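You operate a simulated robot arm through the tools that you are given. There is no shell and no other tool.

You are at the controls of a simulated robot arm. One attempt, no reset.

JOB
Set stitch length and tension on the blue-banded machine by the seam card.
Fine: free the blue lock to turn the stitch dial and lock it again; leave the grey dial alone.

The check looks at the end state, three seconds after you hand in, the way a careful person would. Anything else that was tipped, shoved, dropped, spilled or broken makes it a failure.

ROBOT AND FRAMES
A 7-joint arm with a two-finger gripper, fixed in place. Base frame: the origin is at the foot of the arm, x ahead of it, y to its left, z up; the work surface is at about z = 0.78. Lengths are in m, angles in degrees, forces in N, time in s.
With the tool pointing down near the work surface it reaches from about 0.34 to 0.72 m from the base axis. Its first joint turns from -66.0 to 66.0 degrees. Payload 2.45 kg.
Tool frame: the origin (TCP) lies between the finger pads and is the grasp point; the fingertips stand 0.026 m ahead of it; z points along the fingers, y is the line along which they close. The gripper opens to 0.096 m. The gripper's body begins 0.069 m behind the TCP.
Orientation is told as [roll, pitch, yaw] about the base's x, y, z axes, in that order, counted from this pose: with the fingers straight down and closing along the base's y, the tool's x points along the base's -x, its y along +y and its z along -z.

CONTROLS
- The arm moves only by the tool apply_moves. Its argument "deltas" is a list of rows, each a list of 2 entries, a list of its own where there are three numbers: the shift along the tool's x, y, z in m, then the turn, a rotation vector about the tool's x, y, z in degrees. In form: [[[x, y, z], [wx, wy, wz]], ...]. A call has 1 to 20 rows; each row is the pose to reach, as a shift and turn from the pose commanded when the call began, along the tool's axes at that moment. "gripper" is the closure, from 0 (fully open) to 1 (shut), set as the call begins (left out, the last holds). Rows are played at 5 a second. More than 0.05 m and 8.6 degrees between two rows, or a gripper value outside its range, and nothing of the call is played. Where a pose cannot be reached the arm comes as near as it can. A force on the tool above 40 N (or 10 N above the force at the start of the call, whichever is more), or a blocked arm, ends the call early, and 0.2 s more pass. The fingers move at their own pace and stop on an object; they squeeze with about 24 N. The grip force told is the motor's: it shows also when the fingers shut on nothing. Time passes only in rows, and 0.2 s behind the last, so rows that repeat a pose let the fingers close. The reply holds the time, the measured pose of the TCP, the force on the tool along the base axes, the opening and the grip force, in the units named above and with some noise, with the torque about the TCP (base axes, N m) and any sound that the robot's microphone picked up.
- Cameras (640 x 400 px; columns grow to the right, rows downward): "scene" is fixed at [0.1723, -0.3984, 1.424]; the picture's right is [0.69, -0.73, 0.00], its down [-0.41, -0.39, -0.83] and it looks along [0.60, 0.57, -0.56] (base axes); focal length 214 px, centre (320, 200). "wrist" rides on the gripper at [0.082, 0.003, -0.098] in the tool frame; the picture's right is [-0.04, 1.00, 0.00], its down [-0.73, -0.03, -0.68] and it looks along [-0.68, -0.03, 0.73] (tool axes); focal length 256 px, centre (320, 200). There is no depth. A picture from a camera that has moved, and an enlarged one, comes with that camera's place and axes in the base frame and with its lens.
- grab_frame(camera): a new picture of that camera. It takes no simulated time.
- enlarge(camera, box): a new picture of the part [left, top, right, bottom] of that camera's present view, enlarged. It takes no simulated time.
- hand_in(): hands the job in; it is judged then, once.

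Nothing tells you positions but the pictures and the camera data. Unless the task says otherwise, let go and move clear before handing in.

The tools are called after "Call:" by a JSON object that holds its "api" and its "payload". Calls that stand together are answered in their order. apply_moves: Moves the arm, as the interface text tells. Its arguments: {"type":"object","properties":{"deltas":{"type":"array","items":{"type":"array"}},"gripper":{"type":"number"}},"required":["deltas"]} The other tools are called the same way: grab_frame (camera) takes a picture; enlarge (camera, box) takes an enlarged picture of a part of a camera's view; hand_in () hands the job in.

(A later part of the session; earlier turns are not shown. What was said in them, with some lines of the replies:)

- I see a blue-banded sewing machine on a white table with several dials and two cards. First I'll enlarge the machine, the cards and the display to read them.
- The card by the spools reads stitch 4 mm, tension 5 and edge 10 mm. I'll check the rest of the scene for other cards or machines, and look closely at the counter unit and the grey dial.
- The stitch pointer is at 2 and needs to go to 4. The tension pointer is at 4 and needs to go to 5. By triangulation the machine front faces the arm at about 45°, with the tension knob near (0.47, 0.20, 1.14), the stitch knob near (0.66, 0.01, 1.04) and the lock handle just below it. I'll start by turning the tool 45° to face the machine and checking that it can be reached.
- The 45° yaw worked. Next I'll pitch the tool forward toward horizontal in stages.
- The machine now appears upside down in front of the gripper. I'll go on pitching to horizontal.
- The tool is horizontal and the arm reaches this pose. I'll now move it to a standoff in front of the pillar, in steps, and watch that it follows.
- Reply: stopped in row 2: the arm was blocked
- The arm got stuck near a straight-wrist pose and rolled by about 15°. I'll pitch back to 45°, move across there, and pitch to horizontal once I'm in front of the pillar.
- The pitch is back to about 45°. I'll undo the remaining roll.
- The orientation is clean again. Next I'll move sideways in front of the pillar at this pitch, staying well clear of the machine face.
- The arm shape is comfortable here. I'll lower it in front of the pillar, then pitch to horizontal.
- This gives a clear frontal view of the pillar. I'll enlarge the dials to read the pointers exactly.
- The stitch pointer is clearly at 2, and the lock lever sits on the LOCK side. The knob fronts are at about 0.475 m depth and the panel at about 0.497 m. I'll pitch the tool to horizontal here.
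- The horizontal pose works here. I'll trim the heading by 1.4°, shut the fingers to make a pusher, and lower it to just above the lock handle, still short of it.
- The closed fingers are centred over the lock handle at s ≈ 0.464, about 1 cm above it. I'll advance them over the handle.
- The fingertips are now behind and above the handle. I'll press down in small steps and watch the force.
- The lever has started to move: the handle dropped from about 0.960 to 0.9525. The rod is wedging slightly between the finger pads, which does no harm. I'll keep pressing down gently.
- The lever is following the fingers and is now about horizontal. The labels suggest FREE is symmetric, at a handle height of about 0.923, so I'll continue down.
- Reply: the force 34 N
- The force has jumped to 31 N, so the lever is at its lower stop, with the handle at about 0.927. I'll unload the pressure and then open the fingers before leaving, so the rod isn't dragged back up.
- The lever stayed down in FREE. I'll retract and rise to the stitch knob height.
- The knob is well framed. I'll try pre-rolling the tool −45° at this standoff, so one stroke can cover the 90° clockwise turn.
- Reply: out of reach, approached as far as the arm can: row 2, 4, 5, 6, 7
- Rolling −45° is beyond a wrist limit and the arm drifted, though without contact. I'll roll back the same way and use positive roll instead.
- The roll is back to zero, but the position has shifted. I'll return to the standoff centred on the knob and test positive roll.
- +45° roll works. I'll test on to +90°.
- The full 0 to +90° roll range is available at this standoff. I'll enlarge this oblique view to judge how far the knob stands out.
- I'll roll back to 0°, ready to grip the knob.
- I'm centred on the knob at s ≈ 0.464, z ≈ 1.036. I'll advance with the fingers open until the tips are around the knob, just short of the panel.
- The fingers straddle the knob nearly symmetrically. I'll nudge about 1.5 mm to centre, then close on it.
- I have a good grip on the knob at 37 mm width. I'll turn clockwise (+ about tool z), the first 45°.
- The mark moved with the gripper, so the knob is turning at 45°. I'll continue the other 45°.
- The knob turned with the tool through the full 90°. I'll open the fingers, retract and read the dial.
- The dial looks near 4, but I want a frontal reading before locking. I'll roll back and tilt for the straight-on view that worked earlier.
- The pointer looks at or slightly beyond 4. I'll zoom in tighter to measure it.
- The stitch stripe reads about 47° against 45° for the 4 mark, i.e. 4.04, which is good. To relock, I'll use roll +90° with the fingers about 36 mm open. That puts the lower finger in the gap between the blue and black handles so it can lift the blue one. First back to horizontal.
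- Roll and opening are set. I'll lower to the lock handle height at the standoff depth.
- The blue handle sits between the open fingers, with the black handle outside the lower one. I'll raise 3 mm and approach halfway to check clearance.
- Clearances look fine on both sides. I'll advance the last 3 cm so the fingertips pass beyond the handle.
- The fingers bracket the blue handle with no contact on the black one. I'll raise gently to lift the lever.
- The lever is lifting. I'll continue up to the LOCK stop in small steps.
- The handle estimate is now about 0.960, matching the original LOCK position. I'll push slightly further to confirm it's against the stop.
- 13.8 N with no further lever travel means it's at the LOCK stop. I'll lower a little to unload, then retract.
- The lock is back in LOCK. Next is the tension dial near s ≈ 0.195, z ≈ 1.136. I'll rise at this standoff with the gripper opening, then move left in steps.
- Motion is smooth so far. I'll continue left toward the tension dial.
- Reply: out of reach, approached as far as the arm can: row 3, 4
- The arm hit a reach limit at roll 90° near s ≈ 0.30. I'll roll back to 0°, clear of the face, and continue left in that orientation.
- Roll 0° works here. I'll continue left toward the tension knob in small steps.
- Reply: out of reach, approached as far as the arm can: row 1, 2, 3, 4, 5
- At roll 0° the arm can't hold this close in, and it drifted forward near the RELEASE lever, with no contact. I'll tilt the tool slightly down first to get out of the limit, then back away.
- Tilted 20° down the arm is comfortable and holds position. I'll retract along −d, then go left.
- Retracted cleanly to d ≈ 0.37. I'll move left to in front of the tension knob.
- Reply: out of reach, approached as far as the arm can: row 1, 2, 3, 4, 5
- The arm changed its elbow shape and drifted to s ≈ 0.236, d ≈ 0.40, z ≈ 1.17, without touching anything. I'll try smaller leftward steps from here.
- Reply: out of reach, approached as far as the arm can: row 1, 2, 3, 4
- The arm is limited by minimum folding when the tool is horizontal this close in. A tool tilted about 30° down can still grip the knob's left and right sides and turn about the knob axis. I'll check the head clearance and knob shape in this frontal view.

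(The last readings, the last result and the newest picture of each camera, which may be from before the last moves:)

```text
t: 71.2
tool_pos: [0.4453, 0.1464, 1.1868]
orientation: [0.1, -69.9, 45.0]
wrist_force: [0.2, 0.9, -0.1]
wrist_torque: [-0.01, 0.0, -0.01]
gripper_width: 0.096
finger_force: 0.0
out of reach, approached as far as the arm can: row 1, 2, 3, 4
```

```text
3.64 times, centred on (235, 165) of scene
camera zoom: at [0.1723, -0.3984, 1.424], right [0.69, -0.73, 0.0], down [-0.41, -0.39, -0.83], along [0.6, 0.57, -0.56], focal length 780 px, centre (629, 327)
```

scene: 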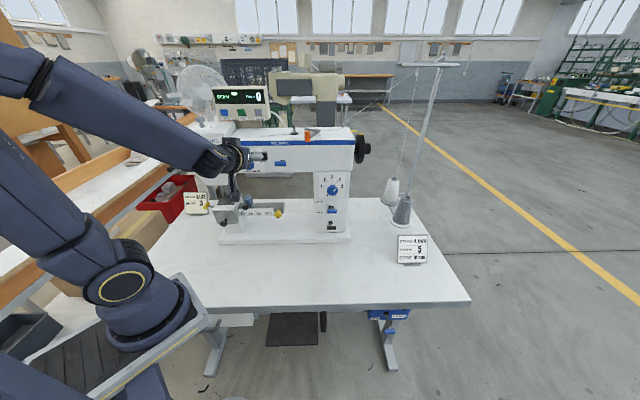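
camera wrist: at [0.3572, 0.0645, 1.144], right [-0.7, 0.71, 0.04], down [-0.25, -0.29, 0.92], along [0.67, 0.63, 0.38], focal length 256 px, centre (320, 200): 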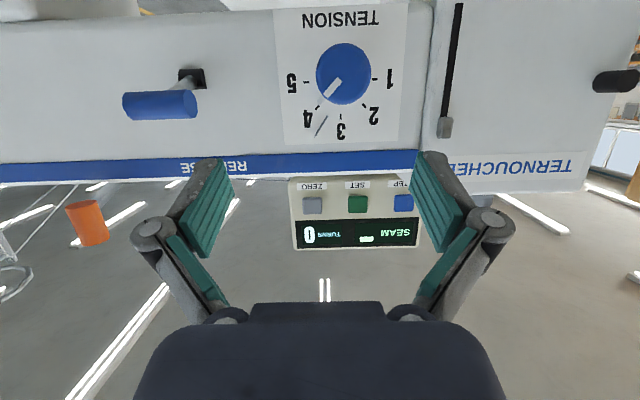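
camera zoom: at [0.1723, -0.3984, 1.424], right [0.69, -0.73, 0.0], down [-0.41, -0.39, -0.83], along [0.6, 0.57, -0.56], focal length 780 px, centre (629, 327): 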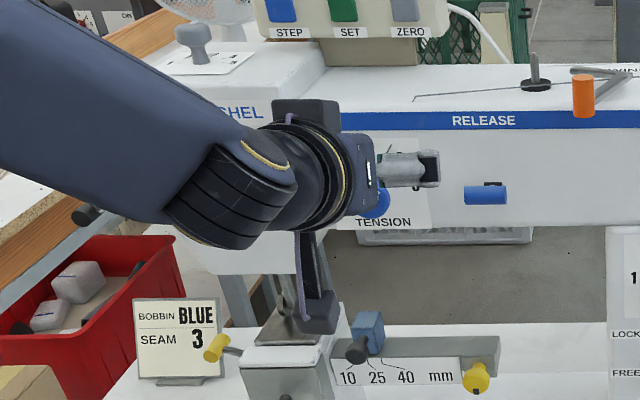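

The head is flush with the arm face, so the fingers have room. The tension knob is at about s 0.195, z 1.134. I'll tilt to 30° below horizontal and move to a standoff in front of it.

Call:
{"api": "apply_moves", "payload": {"deltas": [[[0, 0, 0], [0, 5, 0]], [[0, 0, 0], [0, 10, 0]], [[0, 0, 0], [0, 10, 0]]]}}

Call:
{"api": "apply_moves", "payload": {"deltas": [[[0.01, 0.006, 0.0], [0, 0, 0]], [[0.025, 0.011, 0.003], [0, 0, 0]], [[0.04, 0.0164, 0.006], [0, 0, 0]], [[0.0534, 0.0164, 0.0096], [0, 0, 0]], [[0.0534, 0.0164, 0.0096], [0, 0, 0]]]}}

Call:
{"api": "grab_frame", "payload": {"camera": "wrist"}}

Call:
{"api": "grab_frame", "payload": {"camera": "scene"}}

```text
t: 72.0
tool_pos: [0.4445, 0.1469, 1.1869]
orientation: [0.1, -59.9, 45.1]
wrist_force: [0.0, 0.3, 0.0]
wrist_torque: [-0.01, -0.01, 0.01]
gripper_width: 0.096
finger_force: 0.0
```

```text
t: 73.2
tool_pos: [0.4346, 0.1473, 1.1486]
orientation: [0.2, -59.9, 44.9]
wrist_force: [-0.4, 0.2, 0.0]
wrist_torque: [0.01, 0.02, 0.0]
gripper_width: 0.0961
finger_force: 0.1
out of reach, approached as far as the arm can: row 3, 4, 5
```

```text
taken
camera wrist: at [0.344, 0.0607, 1.1273], right [-0.69, 0.72, 0.04], down [-0.13, -0.18, 0.98], along [0.71, 0.67, 0.22], focal length 256 px, centre (320, 200)
```

wrist: 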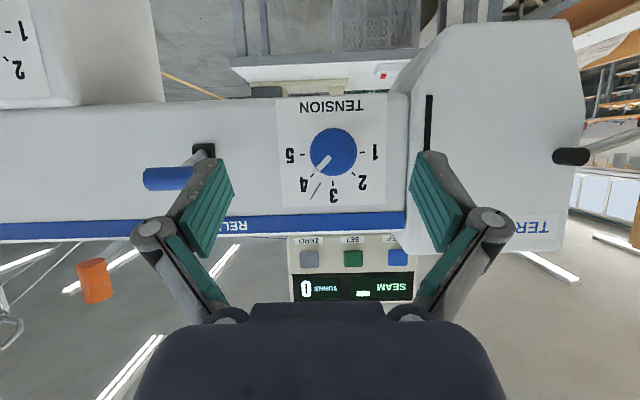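

```text
taken
```

scene: 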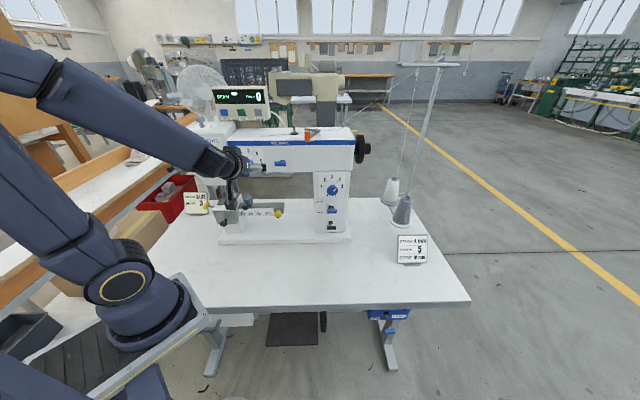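

I'm at the edge of reach here, but further forward should be fine. I'll advance diagonally toward the knob with the fingers open, in two stages.

Call:
{"api": "apply_moves", "payload": {"deltas": [[[-0.004, 0.0041, 0.011], [0, 0, 0]], [[-0.0077, 0.0082, 0.022], [0, 0, 0]], [[-0.0077, 0.0082, 0.022], [0, 0, 0]]]}}

Call:
{"api": "grab_frame", "payload": {"camera": "wrist"}}

```text
t: 74.0
tool_pos: [0.4459, 0.1687, 1.1448]
orientation: [0.0, -59.9, 45.0]
wrist_force: [0.1, -0.5, 1.0]
wrist_torque: [-0.01, 0.01, -0.01]
gripper_width: 0.0958
finger_force: 0.0
```

```text
taken
camera wrist: at [0.3542, 0.0829, 1.1233], right [-0.69, 0.72, 0.04], down [-0.13, -0.18, 0.97], along [0.71, 0.67, 0.22], focal length 256 px, centre (320, 200)
```

wrist: 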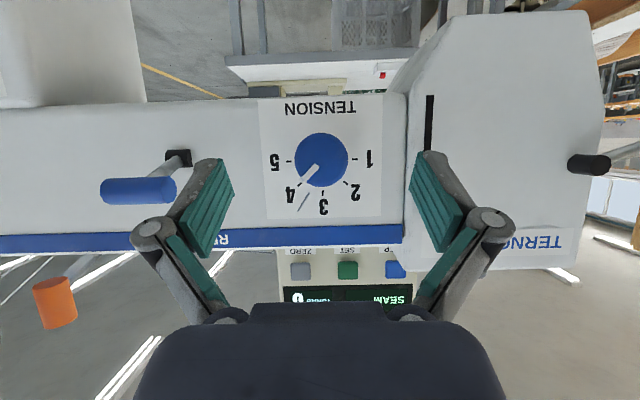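

The pose is reached exactly and the knob is centred. I'll narrow the opening to 60 mm to keep clear of the RELEASE lever, then advance onto the knob.

Call:
{"api": "apply_moves", "payload": {"deltas": [[[0, 0, 0], [0, 0, 0]], [[0, 0, 0], [0, 0, 0]], [[-0.0025, 0.001, 0.007], [0, 0, 0]], [[-0.005, 0.001, 0.014], [0, 0, 0]], [[-0.007, 0.001, 0.0218], [0, 0, 0]], [[-0.007, 0.001, 0.0218], [0, 0, 0]]], "gripper": 0.375}}

Call:
{"api": "grab_frame", "payload": {"camera": "wrist"}}

Call:
{"api": "enlarge", "payload": {"camera": "wrist", "box": [220, 80, 440, 240]}}

Call:
{"api": "enlarge", "payload": {"camera": "scene", "box": [200, 120, 310, 200]}}

```text
t: 75.4
tool_pos: [0.4595, 0.1861, 1.1403]
orientation: [0.1, -59.9, 45.0]
wrist_force: [0.5, 0.1, 0.3]
wrist_torque: [0.0, 0.02, -0.01]
gripper_width: 0.0601
finger_force: 0.2
```

```text
taken
camera wrist: at [0.3686, 0.0994, 1.1184], right [-0.69, 0.72, 0.04], down [-0.13, -0.18, 0.97], along [0.71, 0.67, 0.22], focal length 256 px, centre (320, 200)
```

wrist: 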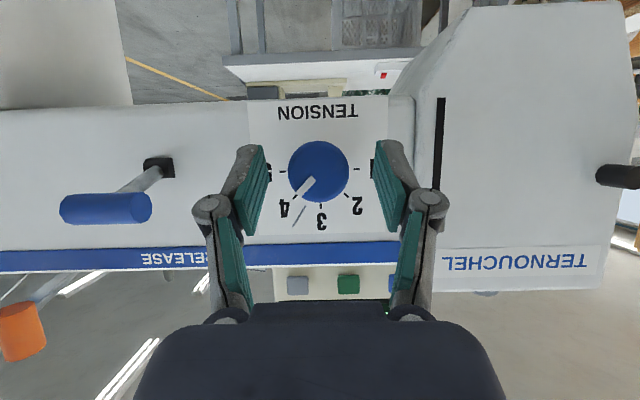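

```text
2.50 times, centred on (330, 160) of wrist
camera zoom: at [0.3686, 0.0994, 1.1184], right [-0.69, 0.72, 0.04], down [-0.13, -0.18, 0.97], along [0.71, 0.67, 0.22], focal length 640 px, centre (295, 300)
```

zoom: 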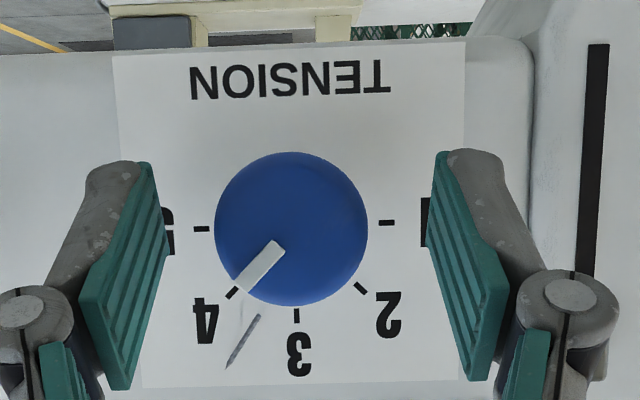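

```text
5.00 times, centred on (255, 160) of scene
camera zoom: at [0.1723, -0.3984, 1.424], right [0.69, -0.73, 0.0], down [-0.41, -0.39, -0.83], along [0.6, 0.57, -0.56], focal length 1072 px, centre (645, 400)
```

zoom: 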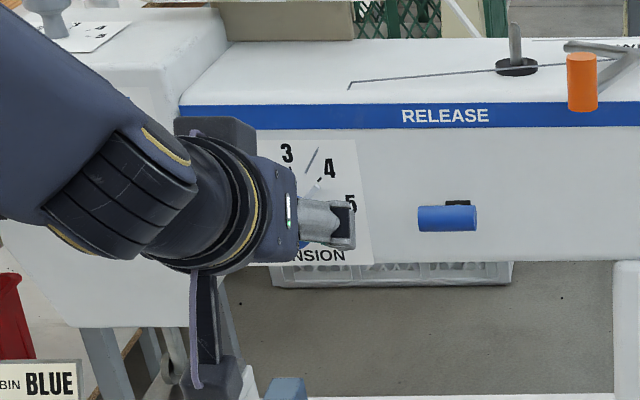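

The fingers straddle the tension knob symmetrically, and the stripe reads exactly 4. I'll close on the knob.

Call:
{"api": "apply_moves", "payload": {"deltas": [[[0, 0, 0], [0, 0, 0]], [[0, 0, 0], [0, 0, 0]], [[0, 0, 0], [0, 0, 0]], [[0, 0, 0], [0, 0, 0]], [[0, 0, 0], [0, 0, 0]]], "gripper": 1}}

Call:
{"api": "enlarge", "payload": {"camera": "wrist", "box": [220, 80, 440, 240]}}

```text
t: 76.6
tool_pos: [0.4611, 0.1848, 1.1405]
orientation: [0.1, -59.9, 45.0]
wrist_force: [6.4, -5.0, 0.4]
wrist_torque: [-0.15, 0.08, -0.28]
gripper_width: 0.033
finger_force: 45.2
```

```text
2.50 times, centred on (330, 160) of wrist
camera zoom: at [0.3689, 0.0988, 1.1184], right [-0.69, 0.72, 0.04], down [-0.13, -0.18, 0.97], along [0.71, 0.67, 0.22], focal length 640 px, centre (295, 300)
```

zoom: 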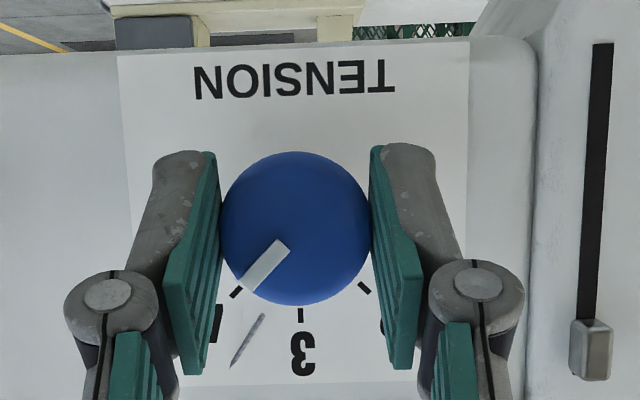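

I have a firm grip. I'll turn clockwise about the knob's own axis, the first half now, with small shifts to stay on the axis.

Call:
{"api": "apply_moves", "payload": {"deltas": [[[0, -0.001, 0], [-3, 0, 5.2]], [[0.0001, -0.002, 0], [-6, 0, 10.39]], [[0.0003, -0.0027, 0.0001], [-9, 0, 15.59]], [[0.0004, -0.0032, 0.0002], [-12, 0, 20.78]], [[0.0004, -0.0032, 0.0002], [-12, 0, 20.78]]]}}

Call:
{"api": "grab_frame", "payload": {"camera": "wrist"}}

Call:
{"api": "enlarge", "payload": {"camera": "wrist", "box": [220, 80, 440, 240]}}

```text
t: 77.8
tool_pos: [0.4622, 0.1825, 1.1393]
orientation: [41.7, -52.1, 9.9]
wrist_force: [-4.5, -7.6, 3.8]
wrist_torque: [0.07, -0.08, -0.05]
gripper_width: 0.033
finger_force: 45.6
```

```text
taken
camera wrist: at [0.3648, 0.1029, 1.1211], right [-0.62, 0.65, 0.44], down [0.15, -0.46, 0.88], along [0.77, 0.61, 0.19], focal length 256 px, centre (320, 200)
```

wrist: 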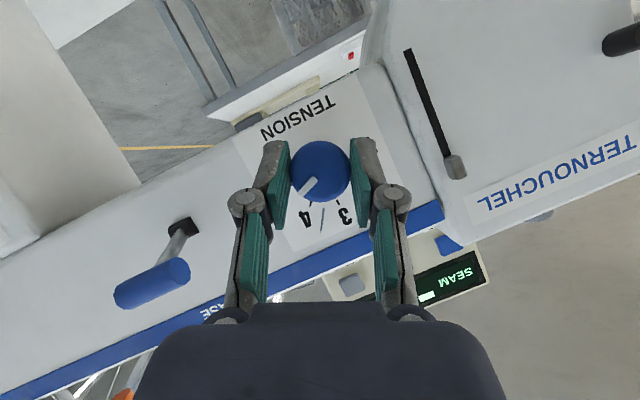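

```text
2.50 times, centred on (330, 160) of wrist
camera zoom: at [0.3648, 0.1029, 1.1211], right [-0.62, 0.65, 0.44], down [0.15, -0.46, 0.88], along [0.77, 0.61, 0.19], focal length 640 px, centre (295, 300)
```

zoom: 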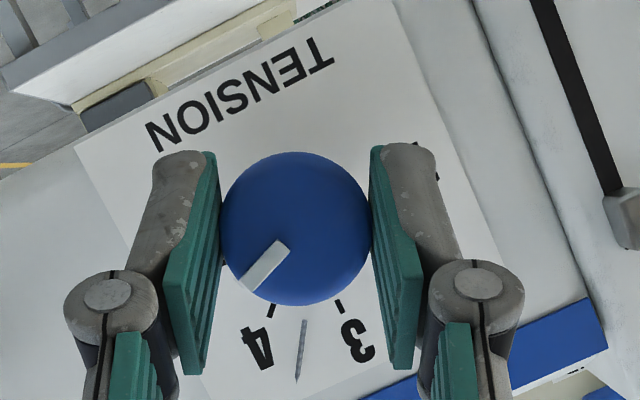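

The stripe stays fixed relative to the gripper while the dial turns beneath it, so the knob has moved 24°. I'll finish the remaining 21°.

Call:
{"api": "apply_moves", "payload": {"deltas": [[[0, -0.0006, 0], [-3, 0, 5.2]], [[0.0001, -0.0012, 0.0001], [-6, 0, 10.39]], [[0.0002, -0.0018, 0.0001], [-9, 0, 15.59]], [[0.0003, -0.0021, 0.0002], [-10.5, 0, 18.19]], [[0.0003, -0.0021, 0.0002], [-10.5, 0, 18.19]]]}}

Call:
{"api": "enlarge", "payload": {"camera": "wrist", "box": [220, 80, 440, 240]}}

Call:
{"api": "grab_frame", "payload": {"camera": "scene"}}

```text
t: 79.0
tool_pos: [0.4639, 0.1823, 1.1383]
orientation: [63.5, -37.7, -5.6]
wrist_force: [-15.8, -13.4, 10.7]
wrist_torque: [-0.26, 0.33, 0.82]
gripper_width: 0.0333
finger_force: 45.0
```

```text
2.50 times, centred on (330, 160) of wrist
camera zoom: at [0.3619, 0.1058, 1.1253], right [-0.47, 0.49, 0.73], down [0.35, -0.66, 0.67], along [0.81, 0.57, 0.14], focal length 640 px, centre (295, 300)
```

zoom: 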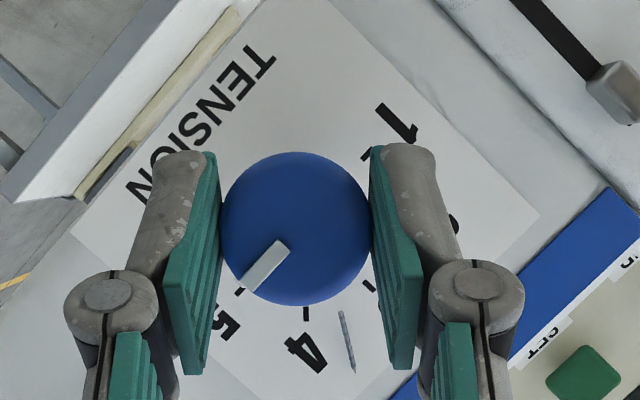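

```text
taken
```

scene: 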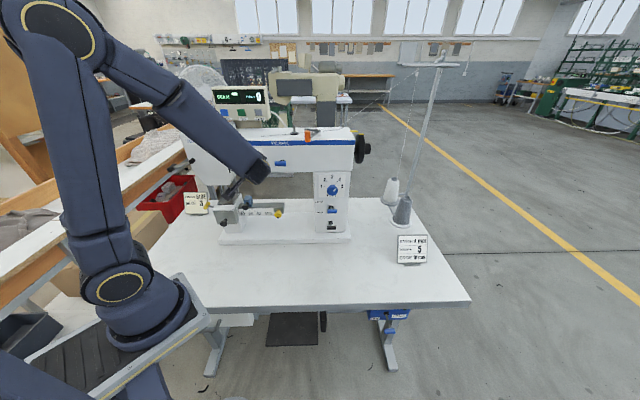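

The stripe now points at about 5. I'll release with a 60 mm opening and look at the dial.

Call:
{"api": "apply_moves", "payload": {"deltas": [[[0, 0, 0], [0, 0, 0]], [[0, 0, 0], [0, 0, 0]], [[0, 0, 0], [0, 0, 0]], [[0, 0, 0], [0, 0, 0]]], "gripper": 0.375}}

Call:
{"api": "enlarge", "payload": {"camera": "wrist", "box": [220, 80, 440, 240]}}

```text
t: 80.0
tool_pos: [0.4646, 0.1828, 1.1378]
orientation: [63.4, -37.7, -5.7]
wrist_force: [0.6, -1.0, -1.3]
wrist_torque: [-0.02, -0.02, 0.0]
gripper_width: 0.0601
finger_force: 0.0
```

```text
2.50 times, centred on (330, 160) of wrist
camera zoom: at [0.3627, 0.1061, 1.1249], right [-0.47, 0.5, 0.73], down [0.35, -0.66, 0.67], along [0.81, 0.57, 0.14], focal length 640 px, centre (295, 300)
```

zoom: 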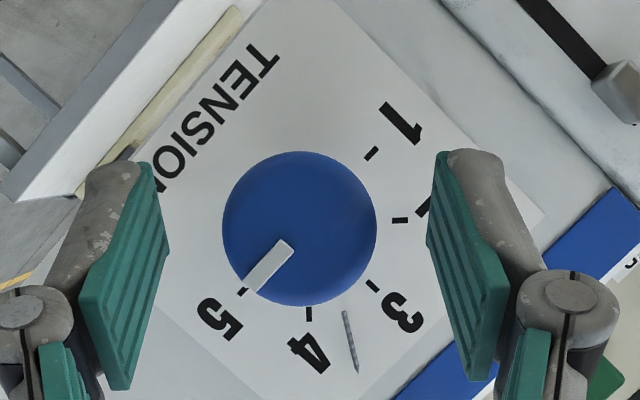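

The fingers are clear. I'll zoom in to measure the stripe against the 5 tick precisely.

Call:
{"api": "enlarge", "payload": {"camera": "wrist", "box": [290, 125, 390, 215]}}

```text
4.44 times, centred on (340, 170) of wrist
camera zoom: at [0.3627, 0.1061, 1.1249], right [-0.47, 0.5, 0.73], down [0.35, -0.66, 0.67], along [0.81, 0.57, 0.14], focal length 1138 px, centre (231, 333)
```

zoom: 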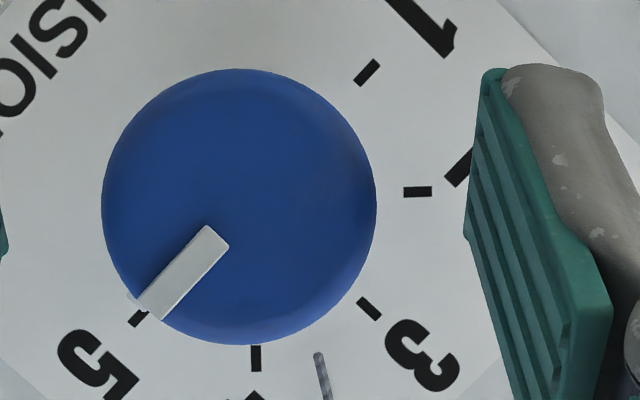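

The stripe reads about 1° short of the 5 tick, i.e. ≈ 4.97–5.0, which is good. I'll withdraw along the tool axis, keeping the fingers clear of the knob and lever.

Call:
{"api": "apply_moves", "payload": {"deltas": [[[0, 0, -0.015], [0, 0, 0]], [[0, 0, -0.03], [0, 0, 0]], [[0, 0, -0.05], [0, 0, 0]], [[0, 0, -0.05], [0, 0, 0]]]}}

Call:
{"api": "grab_frame", "payload": {"camera": "wrist"}}

Call:
{"api": "enlarge", "payload": {"camera": "wrist", "box": [270, 120, 390, 220]}}

Call:
{"api": "grab_frame", "payload": {"camera": "scene"}}

```text
t: 81.0
tool_pos: [0.4462, 0.1404, 1.1558]
orientation: [63.4, -37.8, -5.8]
wrist_force: [-0.9, -0.4, -0.5]
wrist_torque: [-0.01, 0.0, 0.02]
gripper_width: 0.0598
finger_force: 0.0
```

```text
taken
camera wrist: at [0.3445, 0.063, 1.1432], right [-0.47, 0.5, 0.73], down [0.35, -0.66, 0.67], along [0.81, 0.57, 0.14], focal length 256 px, centre (320, 200)
```

wrist: 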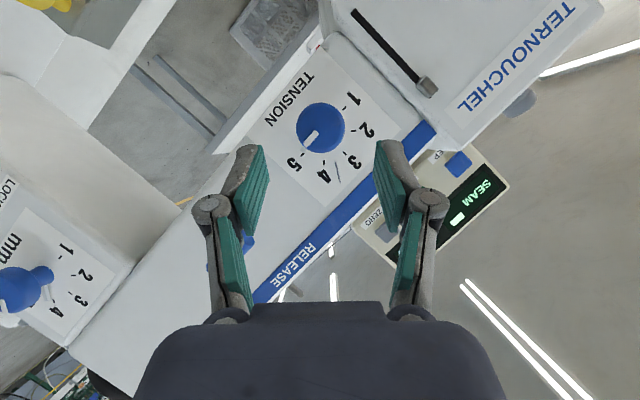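

```text
4.00 times, centred on (330, 170) of wrist
camera zoom: at [0.3445, 0.063, 1.1432], right [-0.47, 0.5, 0.73], down [0.35, -0.66, 0.67], along [0.81, 0.57, 0.14], focal length 1024 px, centre (280, 320)
```

zoom: 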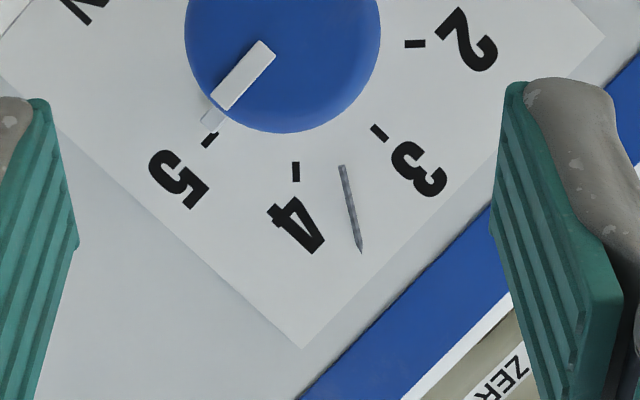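

```text
taken
```

scene: 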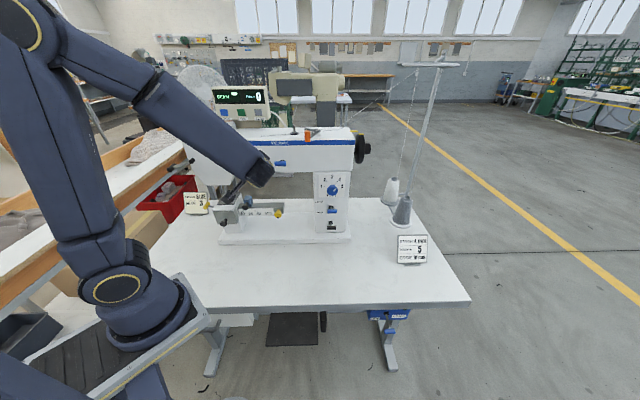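

The needle sits right on the 5 tick. I'll move up and back, clear of the machine, then take overview pictures to verify everything.

Call:
{"api": "apply_moves", "payload": {"deltas": [[[-0.0134, 0.0212, -0.0193], [0, 0, 0]], [[-0.0267, 0.0424, -0.0385], [0, 0, 0]], [[-0.0451, 0.0636, -0.0491], [0, 0, 0]], [[-0.0635, 0.0848, -0.0597], [0, 0, 0]], [[-0.0635, 0.0848, -0.0597], [0, 0, 0]]], "gripper": 0}}

Call:
{"api": "grab_frame", "payload": {"camera": "wrist"}}

Call:
{"api": "grab_frame", "payload": {"camera": "scene"}}

```text
t: 82.2
tool_pos: [0.4311, 0.1231, 1.2767]
orientation: [63.4, -37.7, -5.8]
wrist_force: [0.5, 0.4, 0.6]
wrist_torque: [0.03, -0.01, -0.01]
gripper_width: 0.0961
finger_force: 0.0
```

```text
taken
camera wrist: at [0.33, 0.0478, 1.2634], right [-0.47, 0.5, 0.73], down [0.35, -0.66, 0.67], along [0.81, 0.57, 0.14], focal length 256 px, centre (320, 200)
```

wrist: 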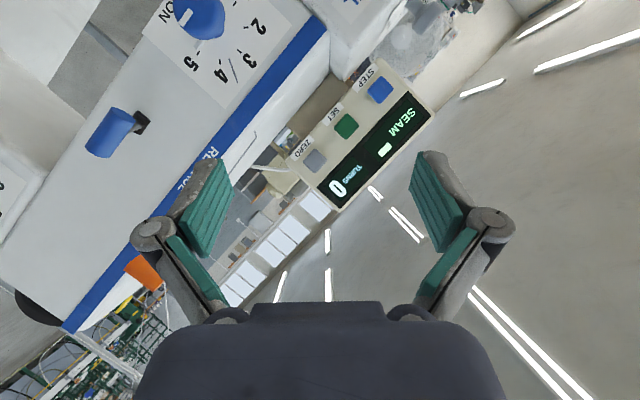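

```text
taken
```

scene: 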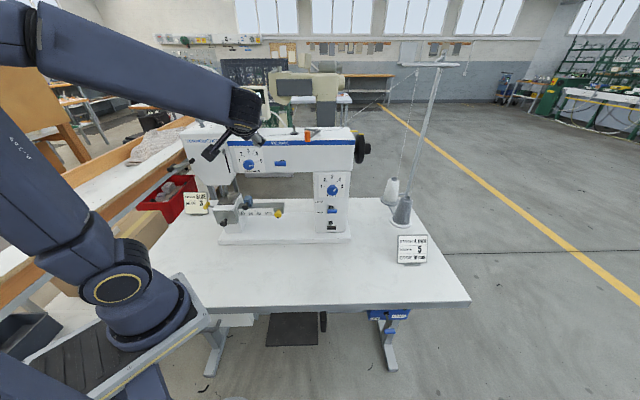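

The arm is clear of the face. I'll zoom the scene camera to verify both dials, the lock and everything else.

Call:
{"api": "enlarge", "payload": {"camera": "scene", "box": [310, 165, 360, 240]}}

Call:
{"api": "enlarge", "payload": {"camera": "scene", "box": [225, 130, 315, 185]}}

Call:
{"api": "enlarge", "payload": {"camera": "scene", "box": [170, 110, 380, 250]}}

```text
5.33 times, centred on (335, 202) of scene
camera zoom: at [0.1723, -0.3984, 1.424], right [0.69, -0.73, 0.0], down [-0.41, -0.39, -0.83], along [0.6, 0.57, -0.56], focal length 1144 px, centre (240, 187)
```

zoom: 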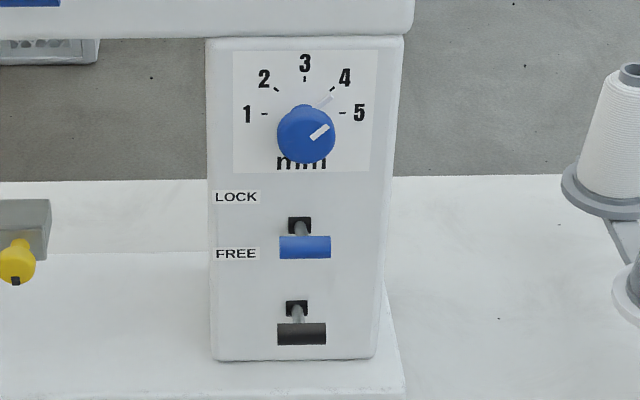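

```text
7.11 times, centred on (270, 158) of scene
camera zoom: at [0.1723, -0.3984, 1.424], right [0.69, -0.73, 0.0], down [-0.41, -0.39, -0.83], along [0.6, 0.57, -0.56], focal length 1525 px, centre (676, 502)
```

zoom: 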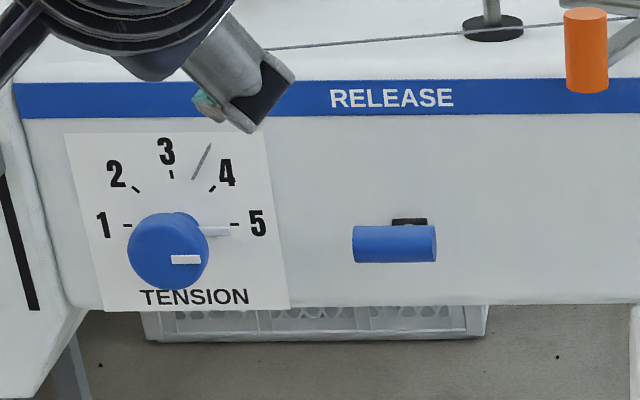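

```text
2.86 times, centred on (275, 180) of scene
camera zoom: at [0.1723, -0.3984, 1.424], right [0.69, -0.73, 0.0], down [-0.41, -0.39, -0.83], along [0.6, 0.57, -0.56], focal length 613 px, centre (449, 257)
```

zoom: 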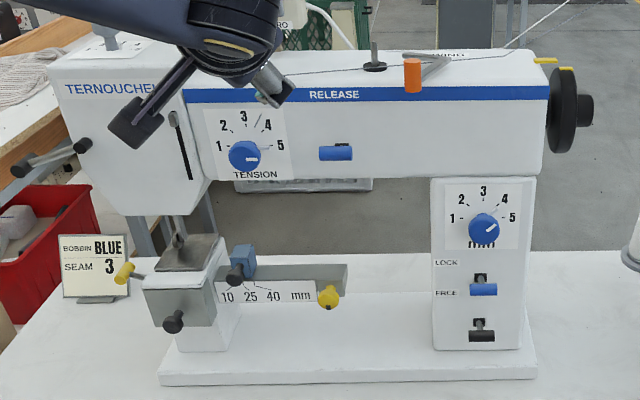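

The lock looks identical to its original LOCK position. The stitch needle may be slightly past 4, so I'll zoom in closer.

Call:
{"api": "enlarge", "payload": {"camera": "scene", "box": [320, 170, 350, 198]}}

Call:
{"api": "enlarge", "payload": {"camera": "scene", "box": [235, 145, 270, 175]}}

```text
14.29 times, centred on (335, 184) of scene
camera zoom: at [0.1723, -0.3984, 1.424], right [0.69, -0.73, 0.0], down [-0.41, -0.39, -0.83], along [0.6, 0.57, -0.56], focal length 3064 px, centre (106, 429)
```

zoom: 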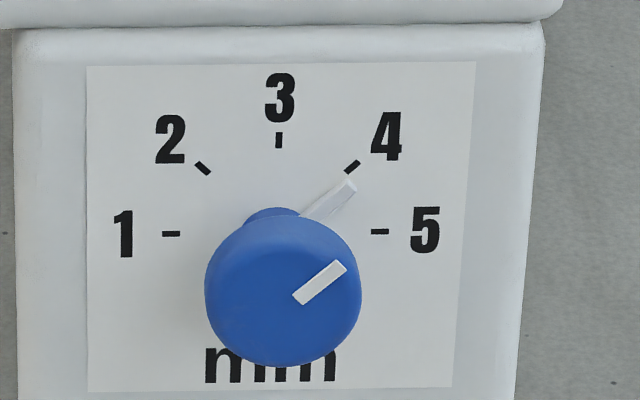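

```text
13.33 times, centred on (252, 160) of scene
camera zoom: at [0.1723, -0.3984, 1.424], right [0.69, -0.73, 0.0], down [-0.41, -0.39, -0.83], along [0.6, 0.57, -0.56], focal length 2860 px, centre (1220, 733)
```

zoom: 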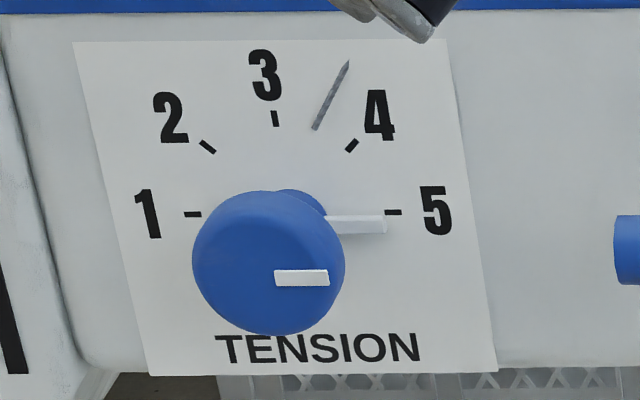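

Corrected for parallax, stitch reads about 4.04 and tension about 4.97. The lock, RELEASE lever, black lever and everything else look unchanged. I'll move a bit further clear and do a final check that includes the grey dial.

Call:
{"api": "apply_moves", "payload": {"deltas": [[[-0.0184, 0.0212, -0.0106], [0, 0, 0]], [[-0.0367, 0.0424, -0.0212], [0, 0, 0]], [[-0.0551, 0.0636, -0.0319], [0, 0, 0]], [[-0.0551, 0.0636, -0.0319], [0, 0, 0]], [[-0.0551, 0.0636, -0.0319], [0, 0, 0]]]}}

Call:
{"api": "grab_frame", "payload": {"camera": "scene"}}

Call:
{"api": "enlarge", "payload": {"camera": "scene", "box": [170, 90, 380, 250]}}

```text
t: 83.4
tool_pos: [0.4298, 0.1246, 1.366]
orientation: [63.4, -37.7, -5.6]
wrist_force: [0.0, 0.3, 0.6]
wrist_torque: [-0.01, 0.02, -0.01]
gripper_width: 0.0959
finger_force: 0.1
```

```text
taken
```

scene: 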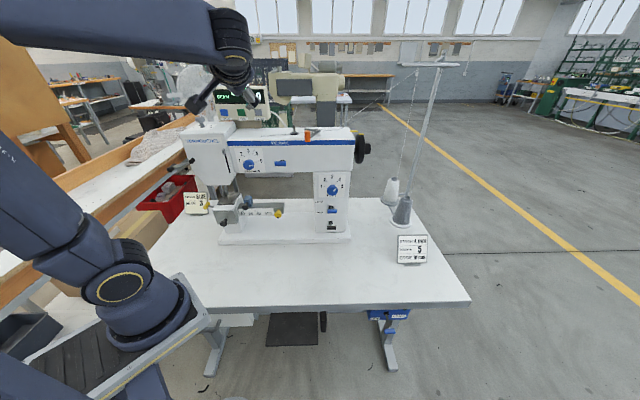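

```text
2.50 times, centred on (275, 170) of scene
camera zoom: at [0.1723, -0.3984, 1.424], right [0.69, -0.73, 0.0], down [-0.41, -0.39, -0.83], along [0.6, 0.57, -0.56], focal length 536 px, centre (432, 275)
```

zoom: 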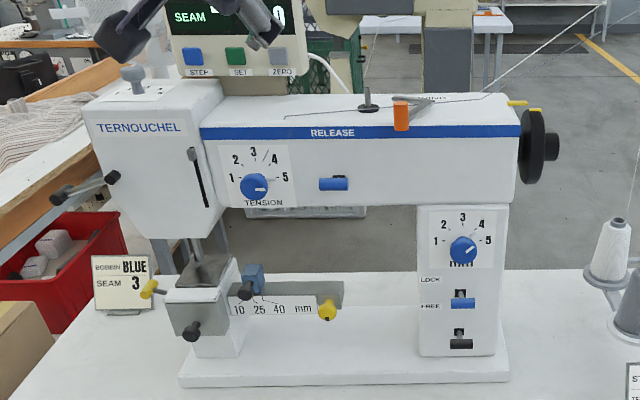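

Stitch is at 4 and tension at 5, and the blue lock is back at LOCK. The grey dial and everything else are untouched, and the arm is clear. Handing in.

Call:
{"api": "hand_in", "payload": {}}

```text
The job is handed in.
```

I set the blue-banded machine to the seam card: stitch length at 4 mm and tension at 5. From the camera views, the stitch pointer reads about 4.04 and the tension pointer about 4.97.

- **Lock:** I freed the blue lock, turned the stitch dial, and pushed the lever back up to its LOCK stop. It sits where it started.
- **Left alone:** I did not touch the grey dial, the RELEASE lever, the black lever or the edge guide. The card also lists an edge of 10 mm, but you didn't ask for that, so I didn't set it.
- **End state:** The gripper is open and the arm is clear of the machine. The final pictures show nothing tipped or moved.

The job is handed in; I haven't seen the result of the check.
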